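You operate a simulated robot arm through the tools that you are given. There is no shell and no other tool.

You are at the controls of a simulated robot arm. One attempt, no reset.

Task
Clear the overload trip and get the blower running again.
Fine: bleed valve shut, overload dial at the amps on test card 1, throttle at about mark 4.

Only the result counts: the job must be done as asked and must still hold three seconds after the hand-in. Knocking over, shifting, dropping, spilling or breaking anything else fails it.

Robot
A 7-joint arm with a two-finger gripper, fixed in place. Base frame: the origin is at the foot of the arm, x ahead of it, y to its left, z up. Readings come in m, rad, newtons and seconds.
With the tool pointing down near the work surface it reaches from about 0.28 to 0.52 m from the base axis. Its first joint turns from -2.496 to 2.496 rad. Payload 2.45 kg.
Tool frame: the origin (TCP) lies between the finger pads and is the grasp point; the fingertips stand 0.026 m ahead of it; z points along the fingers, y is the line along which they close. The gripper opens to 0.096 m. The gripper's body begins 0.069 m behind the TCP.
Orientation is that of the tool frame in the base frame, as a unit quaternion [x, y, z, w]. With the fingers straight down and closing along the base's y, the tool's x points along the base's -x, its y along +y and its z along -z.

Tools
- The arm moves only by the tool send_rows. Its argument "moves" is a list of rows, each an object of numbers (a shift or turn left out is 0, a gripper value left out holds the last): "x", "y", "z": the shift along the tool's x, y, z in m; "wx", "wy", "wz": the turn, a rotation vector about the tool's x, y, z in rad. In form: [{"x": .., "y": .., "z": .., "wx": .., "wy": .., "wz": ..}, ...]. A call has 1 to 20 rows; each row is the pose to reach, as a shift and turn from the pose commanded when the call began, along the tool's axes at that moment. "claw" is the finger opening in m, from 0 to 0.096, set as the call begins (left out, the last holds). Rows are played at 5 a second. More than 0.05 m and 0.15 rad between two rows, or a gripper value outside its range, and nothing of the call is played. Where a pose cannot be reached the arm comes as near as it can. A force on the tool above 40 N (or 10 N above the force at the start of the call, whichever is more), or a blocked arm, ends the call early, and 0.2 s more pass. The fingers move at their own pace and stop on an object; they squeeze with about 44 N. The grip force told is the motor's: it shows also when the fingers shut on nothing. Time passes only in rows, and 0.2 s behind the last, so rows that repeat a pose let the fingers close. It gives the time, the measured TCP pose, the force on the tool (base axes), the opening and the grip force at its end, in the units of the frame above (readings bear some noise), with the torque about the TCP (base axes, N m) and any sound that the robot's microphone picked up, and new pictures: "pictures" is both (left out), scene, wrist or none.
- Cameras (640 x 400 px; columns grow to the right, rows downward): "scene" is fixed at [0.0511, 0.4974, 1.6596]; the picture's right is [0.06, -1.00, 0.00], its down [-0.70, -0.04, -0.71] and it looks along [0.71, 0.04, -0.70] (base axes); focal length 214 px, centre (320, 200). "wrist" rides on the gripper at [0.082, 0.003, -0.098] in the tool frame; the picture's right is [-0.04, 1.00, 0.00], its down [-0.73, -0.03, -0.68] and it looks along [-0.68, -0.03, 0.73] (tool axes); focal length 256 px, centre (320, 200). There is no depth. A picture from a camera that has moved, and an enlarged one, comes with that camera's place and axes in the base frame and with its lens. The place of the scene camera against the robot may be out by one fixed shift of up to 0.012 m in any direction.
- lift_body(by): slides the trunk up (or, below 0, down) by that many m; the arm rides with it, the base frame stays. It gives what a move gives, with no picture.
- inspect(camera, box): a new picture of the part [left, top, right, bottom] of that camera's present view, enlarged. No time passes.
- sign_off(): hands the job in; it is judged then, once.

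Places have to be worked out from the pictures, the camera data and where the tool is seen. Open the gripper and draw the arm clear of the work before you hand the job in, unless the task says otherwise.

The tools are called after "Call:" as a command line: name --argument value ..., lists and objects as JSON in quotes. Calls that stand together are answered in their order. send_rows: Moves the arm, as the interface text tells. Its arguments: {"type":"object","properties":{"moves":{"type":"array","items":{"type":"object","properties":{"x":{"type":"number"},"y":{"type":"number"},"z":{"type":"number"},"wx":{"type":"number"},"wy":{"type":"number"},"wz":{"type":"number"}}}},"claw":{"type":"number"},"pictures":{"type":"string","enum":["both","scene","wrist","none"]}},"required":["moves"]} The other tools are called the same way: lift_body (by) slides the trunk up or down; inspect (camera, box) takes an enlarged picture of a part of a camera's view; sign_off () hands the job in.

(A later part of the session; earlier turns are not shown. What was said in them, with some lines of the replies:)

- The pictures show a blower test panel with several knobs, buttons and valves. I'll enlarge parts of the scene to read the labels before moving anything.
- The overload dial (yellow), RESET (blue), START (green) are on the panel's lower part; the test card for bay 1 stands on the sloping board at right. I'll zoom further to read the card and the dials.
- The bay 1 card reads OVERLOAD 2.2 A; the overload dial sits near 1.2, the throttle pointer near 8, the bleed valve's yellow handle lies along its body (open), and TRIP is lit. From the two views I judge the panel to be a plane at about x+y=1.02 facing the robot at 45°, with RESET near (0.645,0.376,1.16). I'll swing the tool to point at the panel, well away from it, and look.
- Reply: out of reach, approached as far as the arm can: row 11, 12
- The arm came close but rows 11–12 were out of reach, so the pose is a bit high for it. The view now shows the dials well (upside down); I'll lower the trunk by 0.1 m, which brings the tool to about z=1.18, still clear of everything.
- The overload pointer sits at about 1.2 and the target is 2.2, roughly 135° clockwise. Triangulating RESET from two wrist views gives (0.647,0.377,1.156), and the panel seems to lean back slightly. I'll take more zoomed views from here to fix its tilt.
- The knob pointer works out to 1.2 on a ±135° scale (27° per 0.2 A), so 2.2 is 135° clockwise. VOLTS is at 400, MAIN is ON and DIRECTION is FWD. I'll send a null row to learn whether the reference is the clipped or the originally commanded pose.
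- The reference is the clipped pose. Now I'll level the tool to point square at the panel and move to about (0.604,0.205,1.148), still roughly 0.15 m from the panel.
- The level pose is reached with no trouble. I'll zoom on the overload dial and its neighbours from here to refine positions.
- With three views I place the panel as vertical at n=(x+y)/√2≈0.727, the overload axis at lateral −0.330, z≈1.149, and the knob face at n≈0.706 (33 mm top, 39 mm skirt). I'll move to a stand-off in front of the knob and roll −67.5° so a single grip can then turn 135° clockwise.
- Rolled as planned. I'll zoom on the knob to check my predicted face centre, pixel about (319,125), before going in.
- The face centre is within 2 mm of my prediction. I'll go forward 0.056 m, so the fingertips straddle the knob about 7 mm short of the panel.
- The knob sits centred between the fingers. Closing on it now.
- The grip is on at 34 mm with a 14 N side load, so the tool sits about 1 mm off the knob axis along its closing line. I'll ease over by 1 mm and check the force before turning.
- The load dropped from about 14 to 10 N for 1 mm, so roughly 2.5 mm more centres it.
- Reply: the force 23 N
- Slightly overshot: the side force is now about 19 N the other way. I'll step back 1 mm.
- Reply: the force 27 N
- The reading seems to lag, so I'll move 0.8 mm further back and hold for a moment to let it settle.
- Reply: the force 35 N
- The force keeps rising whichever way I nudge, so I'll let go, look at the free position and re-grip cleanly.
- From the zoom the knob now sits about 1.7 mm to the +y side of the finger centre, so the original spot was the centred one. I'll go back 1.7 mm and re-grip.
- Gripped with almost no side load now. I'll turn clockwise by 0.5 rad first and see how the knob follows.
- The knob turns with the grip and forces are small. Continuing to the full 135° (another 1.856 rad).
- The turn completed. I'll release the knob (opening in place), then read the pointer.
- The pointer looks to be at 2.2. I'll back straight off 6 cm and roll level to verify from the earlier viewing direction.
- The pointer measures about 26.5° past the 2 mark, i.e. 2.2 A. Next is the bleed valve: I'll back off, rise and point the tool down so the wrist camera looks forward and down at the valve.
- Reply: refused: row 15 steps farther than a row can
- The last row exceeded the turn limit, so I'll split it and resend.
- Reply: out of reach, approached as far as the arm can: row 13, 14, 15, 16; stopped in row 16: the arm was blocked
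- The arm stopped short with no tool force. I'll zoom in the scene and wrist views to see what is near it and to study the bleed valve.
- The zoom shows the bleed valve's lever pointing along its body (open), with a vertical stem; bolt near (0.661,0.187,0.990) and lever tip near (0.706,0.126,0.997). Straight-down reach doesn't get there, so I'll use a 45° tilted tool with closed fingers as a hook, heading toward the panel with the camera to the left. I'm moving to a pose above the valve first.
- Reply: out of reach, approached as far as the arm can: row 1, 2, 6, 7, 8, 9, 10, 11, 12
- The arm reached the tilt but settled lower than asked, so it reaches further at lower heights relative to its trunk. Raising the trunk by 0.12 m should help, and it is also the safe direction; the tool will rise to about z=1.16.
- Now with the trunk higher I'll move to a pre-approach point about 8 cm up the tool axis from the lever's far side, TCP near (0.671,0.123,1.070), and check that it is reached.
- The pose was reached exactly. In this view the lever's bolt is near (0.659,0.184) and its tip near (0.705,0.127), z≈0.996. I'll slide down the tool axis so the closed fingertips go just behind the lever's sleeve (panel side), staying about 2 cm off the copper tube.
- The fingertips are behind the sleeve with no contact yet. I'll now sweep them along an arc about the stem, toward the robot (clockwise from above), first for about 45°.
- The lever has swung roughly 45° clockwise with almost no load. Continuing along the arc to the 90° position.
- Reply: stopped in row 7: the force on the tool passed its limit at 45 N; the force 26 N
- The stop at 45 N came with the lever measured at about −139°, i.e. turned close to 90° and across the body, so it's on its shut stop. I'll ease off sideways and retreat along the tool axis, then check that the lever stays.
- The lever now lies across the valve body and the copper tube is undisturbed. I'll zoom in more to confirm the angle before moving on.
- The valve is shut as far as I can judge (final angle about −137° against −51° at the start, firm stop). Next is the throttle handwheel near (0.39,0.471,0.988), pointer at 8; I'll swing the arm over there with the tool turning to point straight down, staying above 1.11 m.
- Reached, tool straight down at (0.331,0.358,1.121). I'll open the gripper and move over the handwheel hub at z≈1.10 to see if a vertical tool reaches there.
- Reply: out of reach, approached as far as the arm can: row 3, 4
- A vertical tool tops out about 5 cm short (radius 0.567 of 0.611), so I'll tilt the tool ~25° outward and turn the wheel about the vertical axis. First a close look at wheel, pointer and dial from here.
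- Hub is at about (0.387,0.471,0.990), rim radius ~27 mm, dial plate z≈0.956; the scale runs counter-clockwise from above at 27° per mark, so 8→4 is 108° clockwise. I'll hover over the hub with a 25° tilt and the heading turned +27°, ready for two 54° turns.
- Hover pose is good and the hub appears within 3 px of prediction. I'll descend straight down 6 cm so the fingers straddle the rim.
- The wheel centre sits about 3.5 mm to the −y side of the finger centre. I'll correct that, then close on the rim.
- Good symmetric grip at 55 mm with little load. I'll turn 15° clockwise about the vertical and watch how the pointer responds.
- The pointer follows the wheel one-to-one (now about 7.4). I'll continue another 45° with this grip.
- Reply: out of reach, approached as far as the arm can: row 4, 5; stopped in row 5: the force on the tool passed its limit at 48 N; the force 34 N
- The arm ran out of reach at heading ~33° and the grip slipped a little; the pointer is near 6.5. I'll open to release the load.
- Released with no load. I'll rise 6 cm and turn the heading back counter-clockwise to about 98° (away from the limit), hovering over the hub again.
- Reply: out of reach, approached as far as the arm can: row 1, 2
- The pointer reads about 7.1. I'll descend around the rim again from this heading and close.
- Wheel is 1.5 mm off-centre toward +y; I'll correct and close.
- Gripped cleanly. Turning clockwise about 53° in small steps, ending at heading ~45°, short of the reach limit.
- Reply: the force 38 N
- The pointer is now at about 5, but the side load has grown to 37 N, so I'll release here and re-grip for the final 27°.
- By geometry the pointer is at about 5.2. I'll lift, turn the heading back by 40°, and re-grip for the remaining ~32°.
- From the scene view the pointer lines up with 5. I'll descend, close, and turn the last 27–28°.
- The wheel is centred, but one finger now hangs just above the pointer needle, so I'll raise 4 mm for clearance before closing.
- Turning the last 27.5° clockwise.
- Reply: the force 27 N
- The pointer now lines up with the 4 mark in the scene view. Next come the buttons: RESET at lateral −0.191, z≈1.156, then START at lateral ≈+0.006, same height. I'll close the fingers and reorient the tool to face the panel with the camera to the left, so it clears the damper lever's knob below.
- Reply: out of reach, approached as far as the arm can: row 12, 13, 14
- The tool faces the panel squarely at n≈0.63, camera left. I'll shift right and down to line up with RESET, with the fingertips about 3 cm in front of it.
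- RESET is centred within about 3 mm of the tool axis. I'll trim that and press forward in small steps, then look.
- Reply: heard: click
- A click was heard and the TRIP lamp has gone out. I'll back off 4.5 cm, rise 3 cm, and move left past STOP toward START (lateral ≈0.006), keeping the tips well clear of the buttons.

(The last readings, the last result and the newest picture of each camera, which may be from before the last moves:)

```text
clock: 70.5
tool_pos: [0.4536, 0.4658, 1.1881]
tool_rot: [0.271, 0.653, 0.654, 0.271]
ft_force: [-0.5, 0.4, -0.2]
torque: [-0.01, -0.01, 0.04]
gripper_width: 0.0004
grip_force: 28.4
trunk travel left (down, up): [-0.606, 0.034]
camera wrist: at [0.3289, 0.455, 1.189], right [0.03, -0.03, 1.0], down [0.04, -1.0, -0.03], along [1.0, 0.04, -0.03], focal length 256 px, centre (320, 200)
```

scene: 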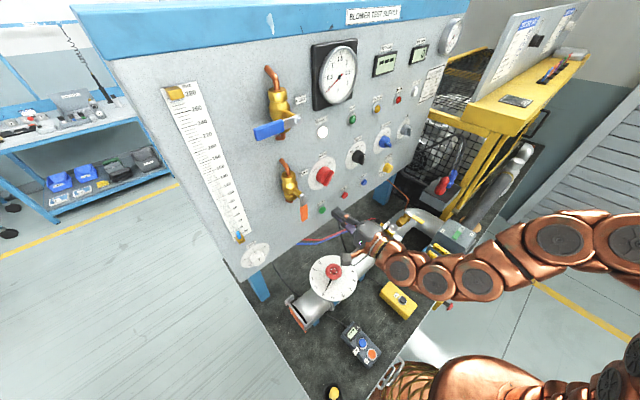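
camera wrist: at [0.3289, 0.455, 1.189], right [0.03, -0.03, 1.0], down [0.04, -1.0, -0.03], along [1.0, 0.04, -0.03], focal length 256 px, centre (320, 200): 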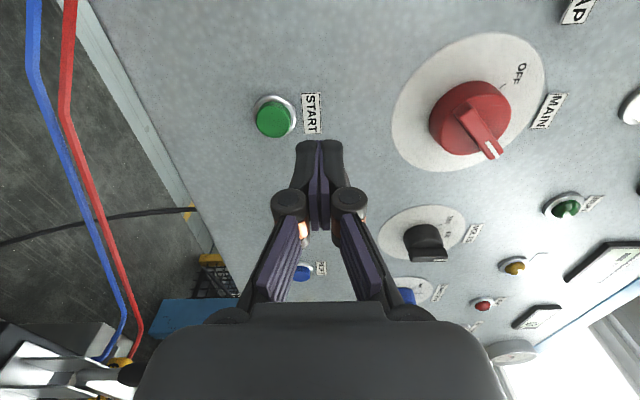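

START sits near lateral 0.014, z≈1.153. I'll line up with it at the stand-off distance and check.

Call:
send_rows --moves '[{"x": 0.003, "y": -0.017}, {"x": 0.005, "y": -0.0345}, {"x": 0.005, "y": -0.0345}]' --pictures "wrist"

Call:
inspect --camera "wrist" --box '[200, 40, 440, 220]'

Call:
inspect --camera "scene" --box '[290, 240, 380, 305]'

Call:
inspect --camera "scene" --box '[370, 150, 450, 240]'

```text
clock: 71.3
tool_pos: [0.4542, 0.4718, 1.1525]
tool_rot: [0.27, 0.654, 0.654, 0.27]
ft_force: [0.3, -0.7, -0.2]
torque: [0.03, -0.01, 0.0]
gripper_width: 0.0001
grip_force: 28.0
out of reach, approached as far as the arm can: row 2
trunk travel left (down, up): [-0.606, 0.034]
camera wrist: at [0.3285, 0.4603, 1.1532], right [0.03, -0.03, 1.0], down [0.04, -1.0, -0.03], along [1.0, 0.04, -0.03], focal length 256 px, centre (320, 200)
```

wrist: 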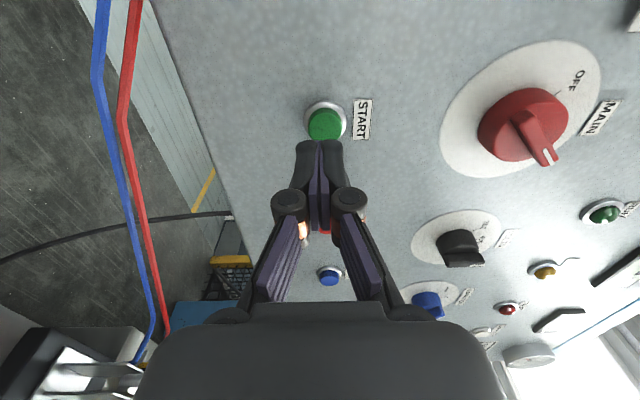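

```text
2.22 times, centred on (320, 130) of wrist
camera zoom: at [0.3285, 0.4603, 1.1532], right [0.03, -0.03, 1.0], down [0.04, -1.0, -0.03], along [1.0, 0.04, -0.03], focal length 569 px, centre (320, 356)
```

zoom: 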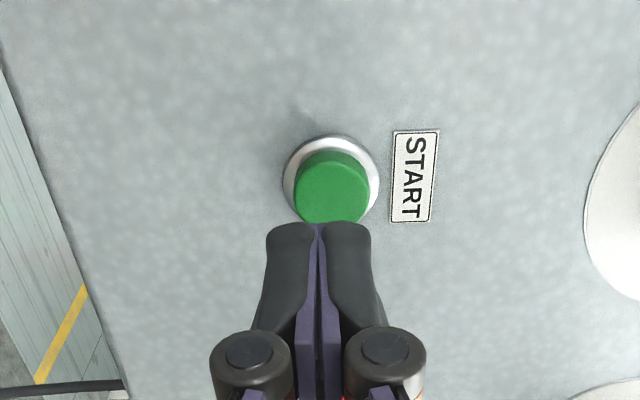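

```text
6.15 times, centred on (335, 272) of scene
camera zoom: at [0.0511, 0.4974, 1.6596], right [0.06, -1.0, 0.0], down [-0.7, -0.04, -0.71], along [0.71, 0.04, -0.7], focal length 1320 px, centre (228, -246)
```

zoom: 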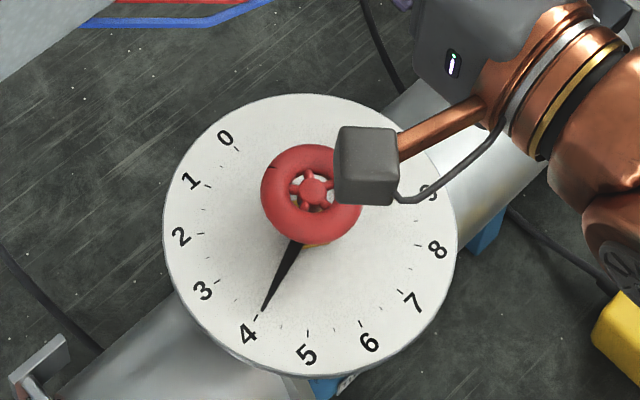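

```text
4.44 times, centred on (410, 195) of scene
camera zoom: at [0.0511, 0.4974, 1.6596], right [0.06, -1.0, 0.0], down [-0.7, -0.04, -0.71], along [0.71, 0.04, -0.7], focal length 953 px, centre (-80, 222)
```

zoom: 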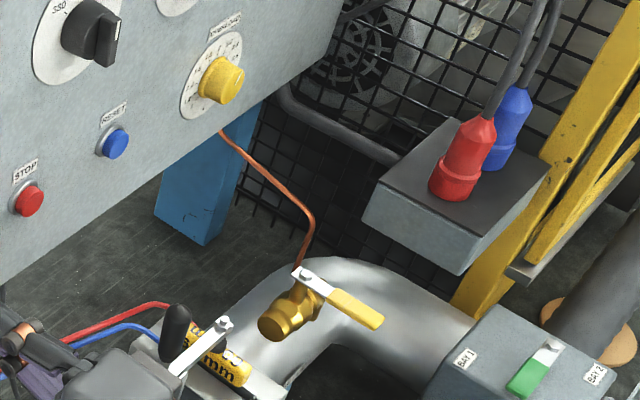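

START is about 3 mm off the tool axis; throttle still reads 4 and the bleed lever is still across. I'll trim and press START the same way.

Call:
send_rows --moves '[{"x": 0.003, "y": 0.003, "z": 0.015}, {"x": 0.003, "y": 0.003, "z": 0.027}, {"x": 0.003, "y": 0.003, "z": 0.034}, {"x": 0.003, "y": 0.003, "z": 0.038}, {"x": 0.003, "y": 0.003, "z": 0.041}]'

Call:
inspect --camera "scene" --box '[300, 20, 460, 140]'

```text
clock: 72.5
tool_pos: [0.48, 0.5017, 1.1534]
tool_rot: [0.269, 0.654, 0.653, 0.27]
ft_force: [0.7, -0.6, 0.7]
torque: [-0.01, -0.01, -0.02]
gripper_width: 0.0
grip_force: 28.6
trunk travel left (down, up): [-0.606, 0.034]
camera wrist: at [0.353, 0.4897, 1.1556], right [0.03, -0.03, 1.0], down [0.04, -1.0, -0.03], along [1.0, 0.04, -0.03], focal length 256 px, centre (320, 200)
```

scene: 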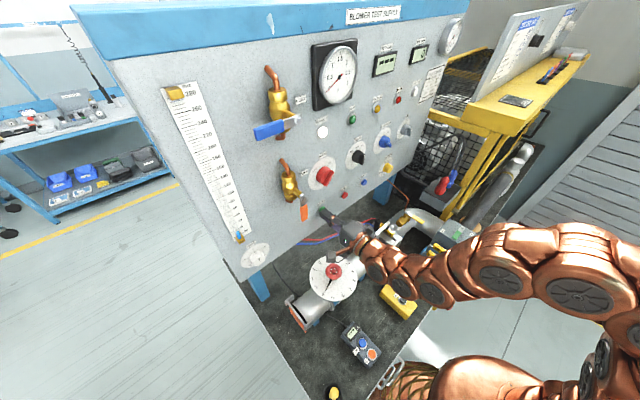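
wrist: 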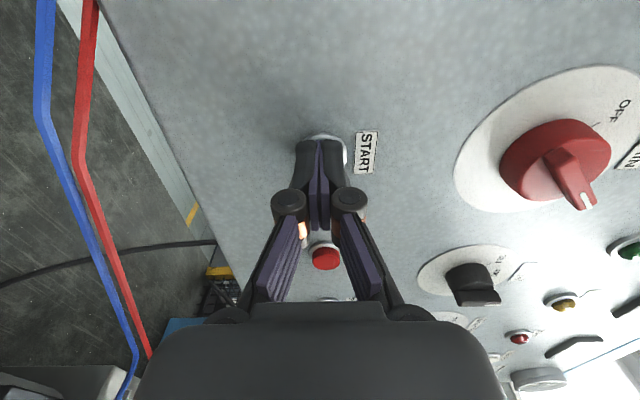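

```text
3.33 times, centred on (380, 80) of scene
camera zoom: at [0.0511, 0.4974, 1.6596], right [0.06, -1.0, 0.0], down [-0.7, -0.04, -0.71], along [0.71, 0.04, -0.7], focal length 715 px, centre (120, 600)
```

zoom: 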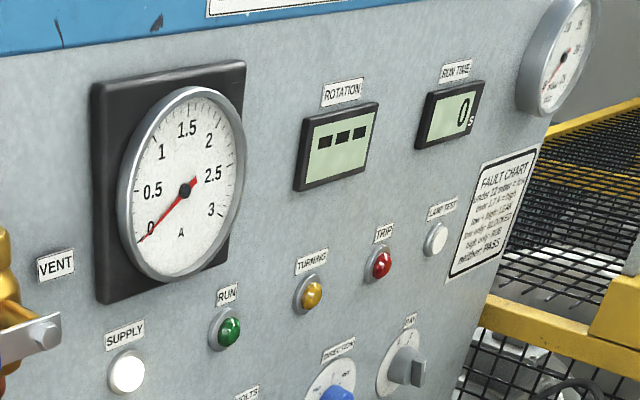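

No click and no force yet, so the tips are just short. Pressing a few millimetres further.

Call:
send_rows --moves '[{"z": 0.002}, {"z": 0.004}, {"z": 0.006}]'

Call:
inspect --camera "scene" --box '[300, 20, 460, 140]'

```text
clock: 73.3
tool_pos: [0.4833, 0.5043, 1.1546]
tool_rot: [0.27, 0.653, 0.654, 0.269]
ft_force: [-10.6, -11.3, -0.3]
torque: [0.06, 0.07, -0.09]
gripper_width: 0.006
grip_force: 28.1
trunk travel left (down, up): [-0.606, 0.034]
heard: click
camera wrist: at [0.3572, 0.494, 1.1558], right [0.03, -0.03, 1.0], down [0.04, -1.0, -0.03], along [1.0, 0.04, -0.03], focal length 256 px, centre (320, 200)
```

scene: 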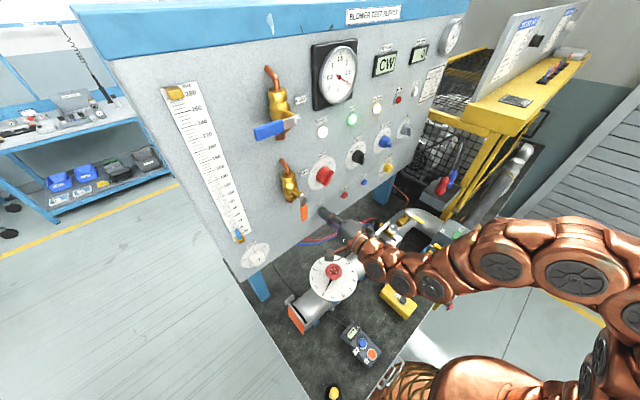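
wrist: 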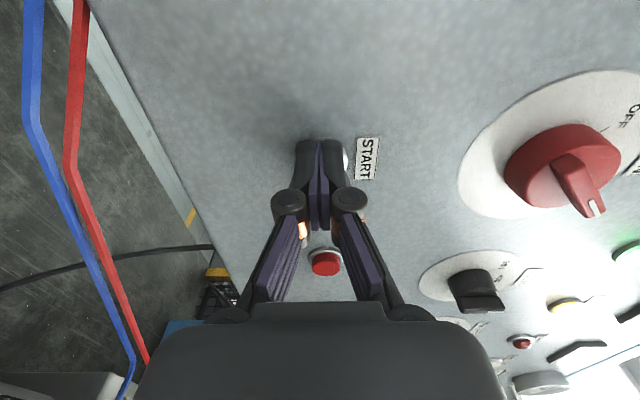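

```text
3.33 times, centred on (380, 80) of scene
camera zoom: at [0.0511, 0.4974, 1.6596], right [0.06, -1.0, 0.0], down [-0.7, -0.04, -0.71], along [0.71, 0.04, -0.7], focal length 715 px, centre (120, 600)
```

zoom: 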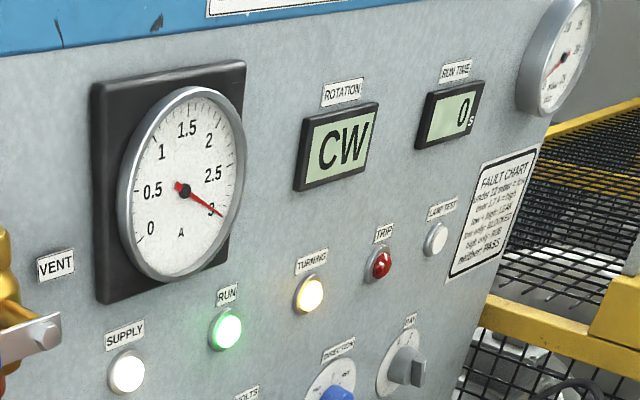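

A click, and now RUN and TURNING are lit with rotation CW; the ammeter shows the starting current. I'll back straight off and watch whether it settles.

Call:
send_rows --moves '[{"z": -0.015}, {"z": -0.035}, {"z": -0.05}, {"z": -0.05}, {"z": -0.05}]'

Call:
inspect --camera "scene" --box '[300, 20, 460, 140]'

Call:
inspect --camera "scene" --box '[430, 10, 470, 60]'

```text
clock: 74.5
tool_pos: [0.4511, 0.4734, 1.1566]
tool_rot: [0.27, 0.654, 0.653, 0.27]
ft_force: [0.2, -0.2, 0.1]
torque: [0.0, 0.02, 0.0]
gripper_width: 0.0
grip_force: 28.5
out of reach, approached as far as the arm can: row 3, 4, 5
trunk travel left (down, up): [-0.606, 0.034]
camera wrist: at [0.3249, 0.4621, 1.1579], right [0.03, -0.03, 1.0], down [0.04, -1.0, -0.03], along [1.0, 0.04, -0.03], focal length 256 px, centre (320, 200)
```

scene: 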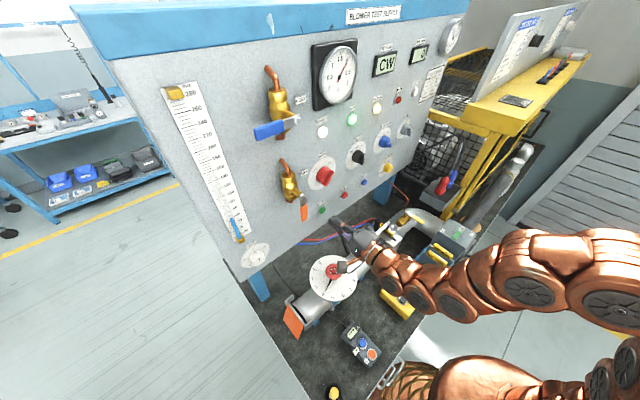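
wrist: 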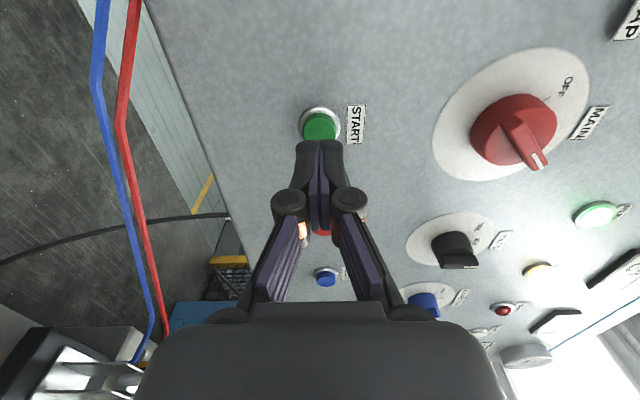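

```text
3.33 times, centred on (380, 80) of scene
camera zoom: at [0.0511, 0.4974, 1.6596], right [0.06, -1.0, 0.0], down [-0.7, -0.04, -0.71], along [0.71, 0.04, -0.7], focal length 715 px, centre (120, 600)
```

zoom: 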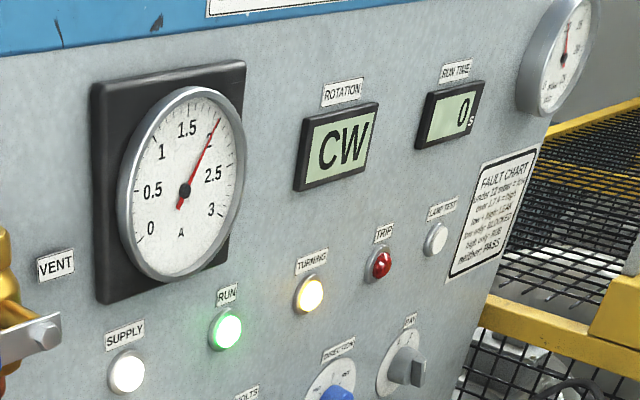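

```text
8.00 times, centred on (450, 35) of scene
camera zoom: at [0.0511, 0.4974, 1.6596], right [0.06, -1.0, 0.0], down [-0.7, -0.04, -0.71], along [0.71, 0.04, -0.7], focal length 1716 px, centre (-720, 1520)
```

zoom: 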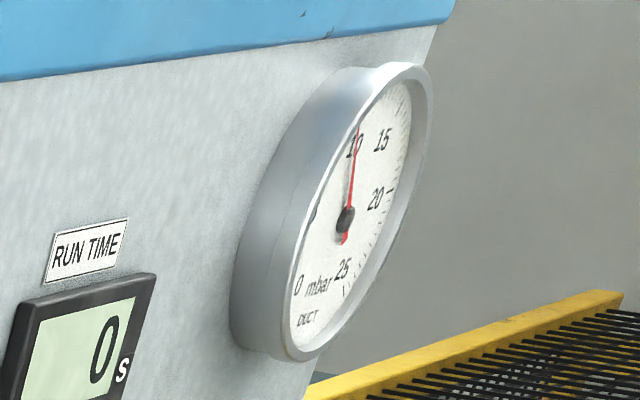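

It's running: the current has fallen from about 3 A to about 2 A and the outlet flap has lifted. I'll now draw the arm back and up, tilting the tool downward to stay within reach.

Call:
send_rows --moves '[{"y": 0.003, "z": -0.005, "wx": 0.12}, {"y": 0.008, "z": -0.015, "wx": 0.24}, {"y": 0.013, "z": -0.03, "wx": 0.36}, {"y": 0.018, "z": -0.045, "wx": 0.48}, {"y": 0.023, "z": -0.06, "wx": 0.6}, {"y": 0.028, "z": -0.075, "wx": 0.72}, {"y": 0.033, "z": -0.09, "wx": 0.84}, {"y": 0.038, "z": -0.105, "wx": 0.96}]'

Call:
inspect --camera "scene" --box '[300, 20, 460, 140]'

```text
clock: 76.3
tool_pos: [0.3741, 0.3976, 1.1968]
tool_rot: [0.364, 0.882, 0.276, 0.115]
ft_force: [-0.1, -1.0, -0.1]
torque: [-0.01, -0.01, 0.01]
gripper_width: 0.0
grip_force: 28.2
trunk travel left (down, up): [-0.606, 0.034]
camera wrist: at [0.2805, 0.4178, 1.2781], right [0.61, 0.55, 0.57], down [0.23, -0.81, 0.54], along [0.76, -0.2, -0.62], focal length 256 px, centre (320, 200)
```

scene: 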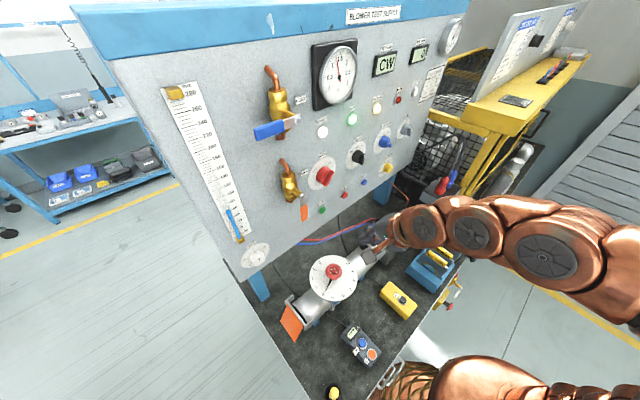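
wrist: 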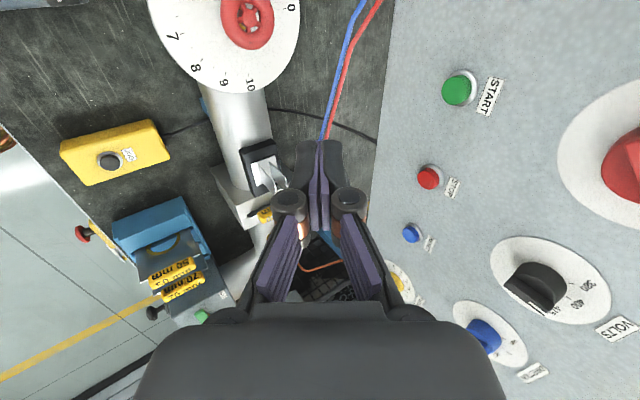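

```text
3.33 times, centred on (380, 80) of scene
camera zoom: at [0.0511, 0.4974, 1.6596], right [0.06, -1.0, 0.0], down [-0.7, -0.04, -0.71], along [0.71, 0.04, -0.7], focal length 715 px, centre (120, 600)
```

zoom: 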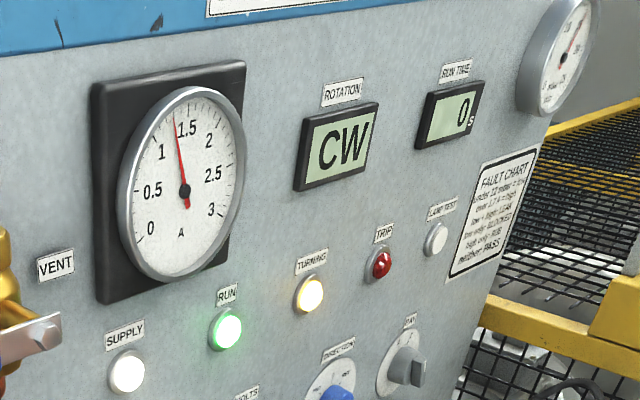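

The current has settled near 1.35 A with RUN and TURNING lit and TRIP out. I'll draw the arm further right and up, away from the work, and open the gripper.

Call:
send_rows --moves '[{"x": -0.0203, "y": -0.011, "z": -0.0198}, {"x": -0.0406, "y": -0.0221, "z": -0.0396}, {"x": -0.0609, "y": -0.0332, "z": -0.0594}, {"x": -0.0813, "y": -0.0442, "z": -0.0792}, {"x": -0.1016, "y": -0.0553, "z": -0.099}, {"x": -0.1219, "y": -0.0663, "z": -0.1188}, {"x": -0.1422, "y": -0.0774, "z": -0.1386}, {"x": -0.1625, "y": -0.0884, "z": -0.1584}]' --claw 0.08

Call:
inspect --camera "scene" --box '[300, 20, 460, 140]'

Call:
inspect --camera "scene" --box '[365, 145, 405, 185]'

Call:
inspect --camera "scene" --box '[395, 190, 445, 230]'

Call:
inspect --camera "scene" --box '[300, 245, 370, 305]'

```text
clock: 78.1
tool_pos: [0.3746, 0.1659, 1.2764]
tool_rot: [0.365, 0.881, 0.278, 0.115]
ft_force: [-0.1, -0.2, 0.3]
torque: [-0.01, -0.01, 0.04]
gripper_width: 0.0801
grip_force: 0.1
trunk travel left (down, up): [-0.606, 0.034]
camera wrist: at [0.2799, 0.1865, 1.3572], right [0.61, 0.55, 0.57], down [0.23, -0.81, 0.54], along [0.76, -0.2, -0.62], focal length 256 px, centre (320, 200)
```

scene: 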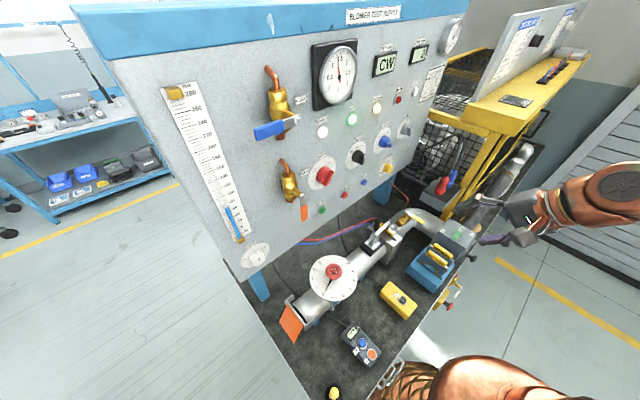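
wrist: 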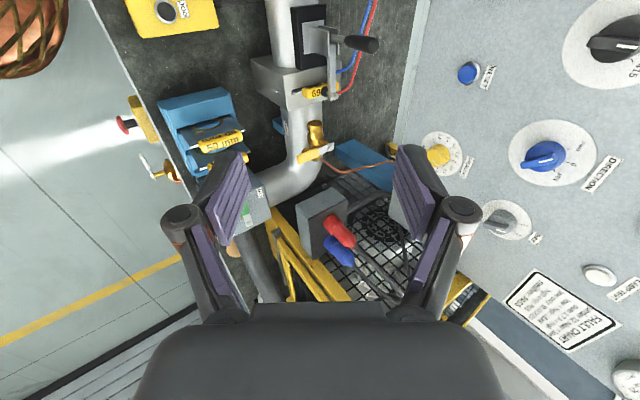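

```text
3.33 times, centred on (380, 80) of scene
camera zoom: at [0.0511, 0.4974, 1.6596], right [0.06, -1.0, 0.0], down [-0.7, -0.04, -0.71], along [0.71, 0.04, -0.7], focal length 715 px, centre (120, 600)
```

zoom: 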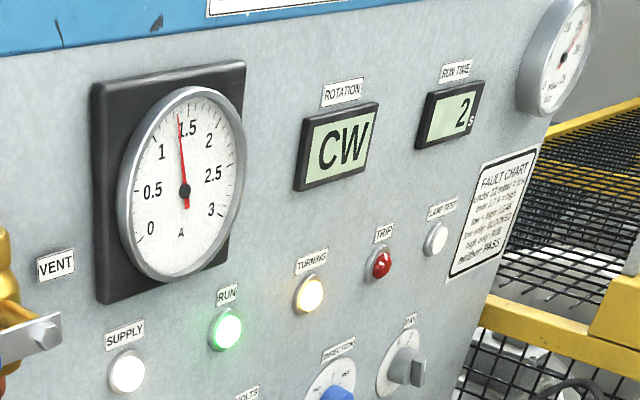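

```text
10.00 times, centred on (385, 165) of scene
camera zoom: at [0.0511, 0.4974, 1.6596], right [0.06, -1.0, 0.0], down [-0.7, -0.04, -0.71], along [0.71, 0.04, -0.7], focal length 2145 px, centre (-330, 550)
```

zoom: 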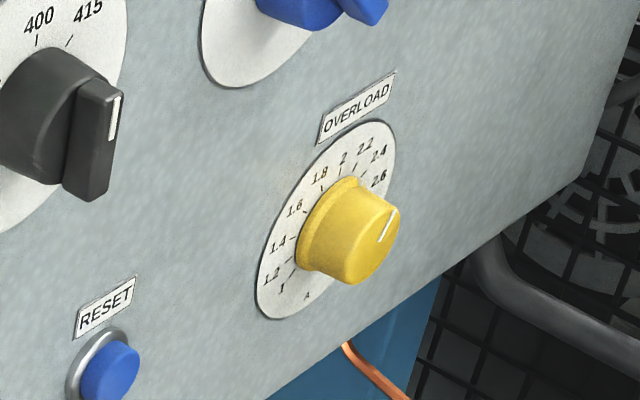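

```text
10.00 times, centred on (420, 210) of scene
camera zoom: at [0.0511, 0.4974, 1.6596], right [0.06, -1.0, 0.0], down [-0.7, -0.04, -0.71], along [0.71, 0.04, -0.7], focal length 2145 px, centre (-680, 100)
```

zoom: 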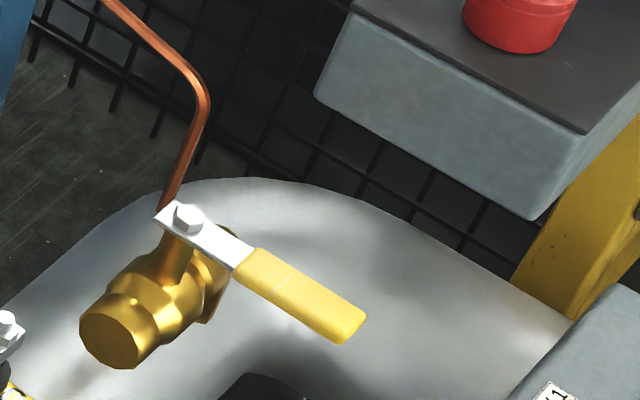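

```text
6.67 times, centred on (335, 275) of scene
camera zoom: at [0.0511, 0.4974, 1.6596], right [0.06, -1.0, 0.0], down [-0.7, -0.04, -0.71], along [0.71, 0.04, -0.7], focal length 1430 px, centre (220, -300)
```

zoom: 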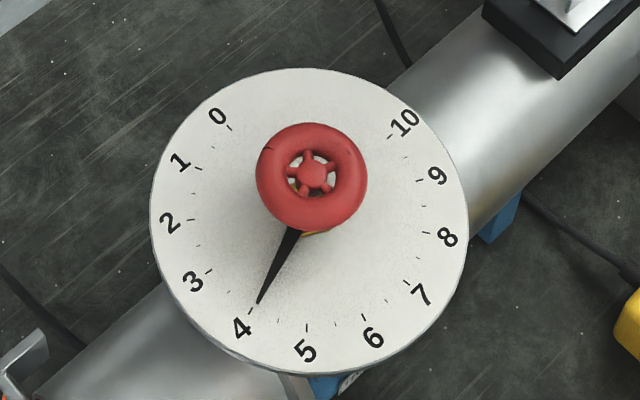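

Everything holds: RUN lit, run time counting, about 1.4 A, throttle at 4, overload near 2.2, bleed lever across. I'll double-check the card figure and the duct gauge before handing in.

Call:
inspect --camera "scene" --box '[510, 20, 535, 45]'

Call:
inspect --camera "scene" --box '[435, 12, 470, 55]'

Call:
inspect --camera "scene" --box '[375, 155, 395, 175]'

Call:
inspect --camera "wrist" --box '[280, 100, 480, 220]'

```text
16.00 times, centred on (522, 32) of scene
camera zoom: at [0.0511, 0.4974, 1.6596], right [0.06, -1.0, 0.0], down [-0.7, -0.04, -0.71], along [0.71, 0.04, -0.7], focal length 3432 px, centre (-2920, 2880)
```

zoom: 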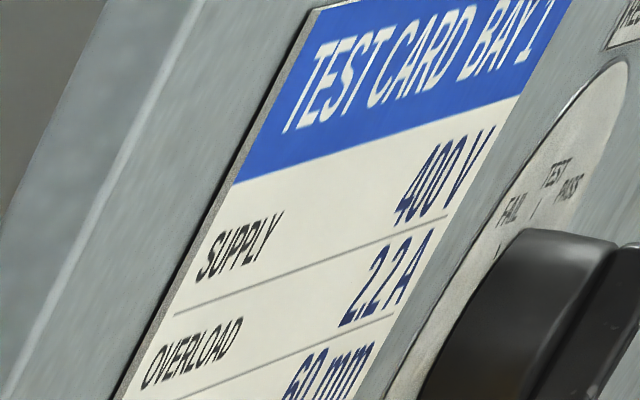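

```text
9.30 times, centred on (452, 34) of scene
camera zoom: at [0.0511, 0.4974, 1.6596], right [0.06, -1.0, 0.0], down [-0.7, -0.04, -0.71], along [0.71, 0.04, -0.7], focal length 1995 px, centre (-913, 1749)
```

zoom: 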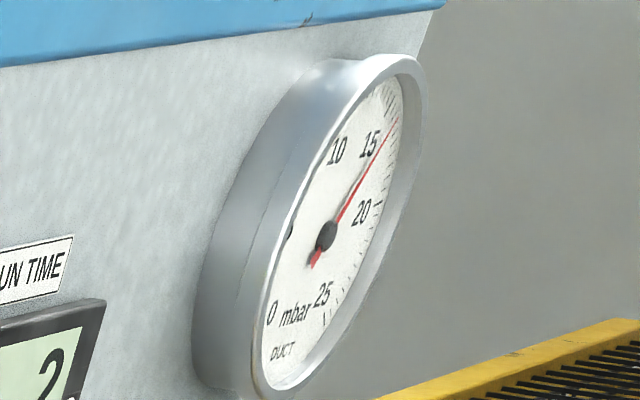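

```text
16.00 times, centred on (385, 165) of scene
camera zoom: at [0.0511, 0.4974, 1.6596], right [0.06, -1.0, 0.0], down [-0.7, -0.04, -0.71], along [0.71, 0.04, -0.7], focal length 3432 px, centre (-720, 760)
```

zoom: 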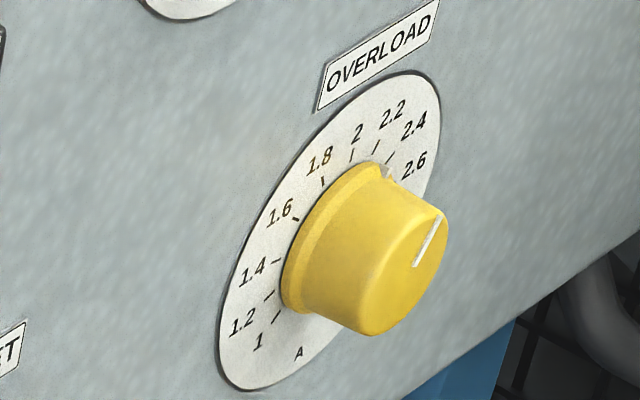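

```text
3.20 times, centred on (380, 160) of wrist
camera zoom: at [0.2799, 0.1865, 1.3572], right [0.61, 0.55, 0.57], down [0.23, -0.81, 0.54], along [0.76, -0.2, -0.62], focal length 819 px, centre (128, 328)
```

zoom: 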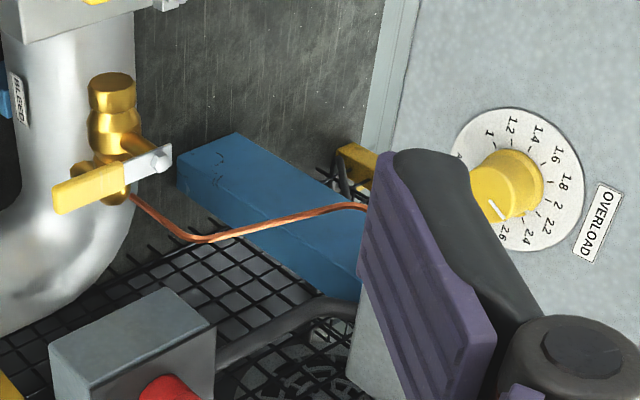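

The card confirms 2.2 A, the pointer reads 2.2 within my measuring error, and the duct gauge shows about 16 mbar, which fits a shut bleed valve. I'll wait two seconds with the arm still to confirm it doesn't trip again.

Call:
send_rows --moves '[{"z": 0}, {"z": 0}, {"z": 0}, {"z": 0}, {"z": 0}, {"z": 0}, {"z": 0}, {"z": 0}, {"z": 0}, {"z": 0}]' --claw 0.09 --pictures "scene"

Call:
inspect --camera "scene" --box '[300, 20, 460, 140]'

```text
clock: 80.3
tool_pos: [0.375, 0.1654, 1.2765]
tool_rot: [0.365, 0.881, 0.278, 0.115]
ft_force: [0.1, 1.3, 0.0]
torque: [0.03, 0.02, 0.0]
gripper_width: 0.09
grip_force: 0.1
trunk travel left (down, up): [-0.606, 0.034]
```

scene: 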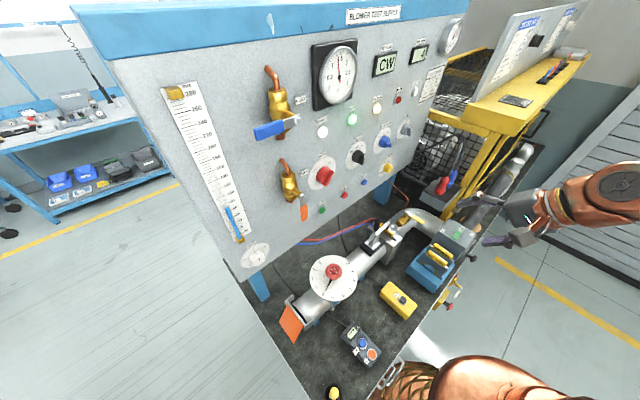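

```text
3.33 times, centred on (380, 80) of scene
camera zoom: at [0.0511, 0.4974, 1.6596], right [0.06, -1.0, 0.0], down [-0.7, -0.04, -0.71], along [0.71, 0.04, -0.7], focal length 715 px, centre (120, 600)
```

zoom: 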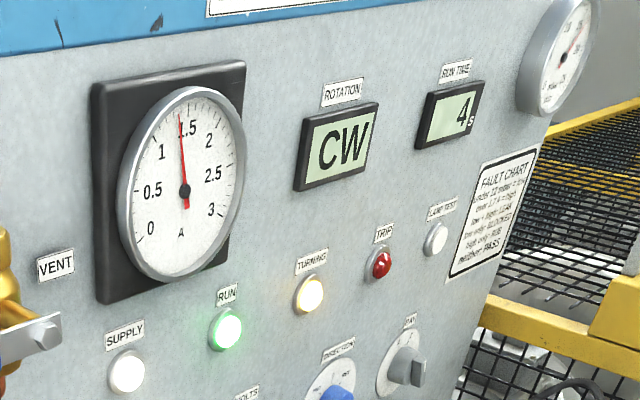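

The blower keeps running steadily: 1.4 A, run time 4 s, RUN and TURNING lit, TRIP out. The gripper is open and the arm is clear, so I'm handing in.

Call:
sign_off

```text
The job is handed in.
```

The overload trip is cleared and the blower is running again. At hand-in it was drawing about 1.4 A with RUN and TURNING lit, TRIP out and the run timer counting.

- **Bleed valve:** shut. The lever is turned across the valve body and came up against a firm stop. The duct gauge reads about 16 mbar.
- **Overload dial:** 2.2 A, the figure on the bay 1 test card. I measured the pointer within a few hundredths of an amp of that.
- **Throttle:** pointer on mark 4.
- **Start-up:** I pressed RESET and then START. The current peaked near 3 A and settled without tripping.

Nothing else was moved that I could see. The gripper is open and the arm is clear of the bench.
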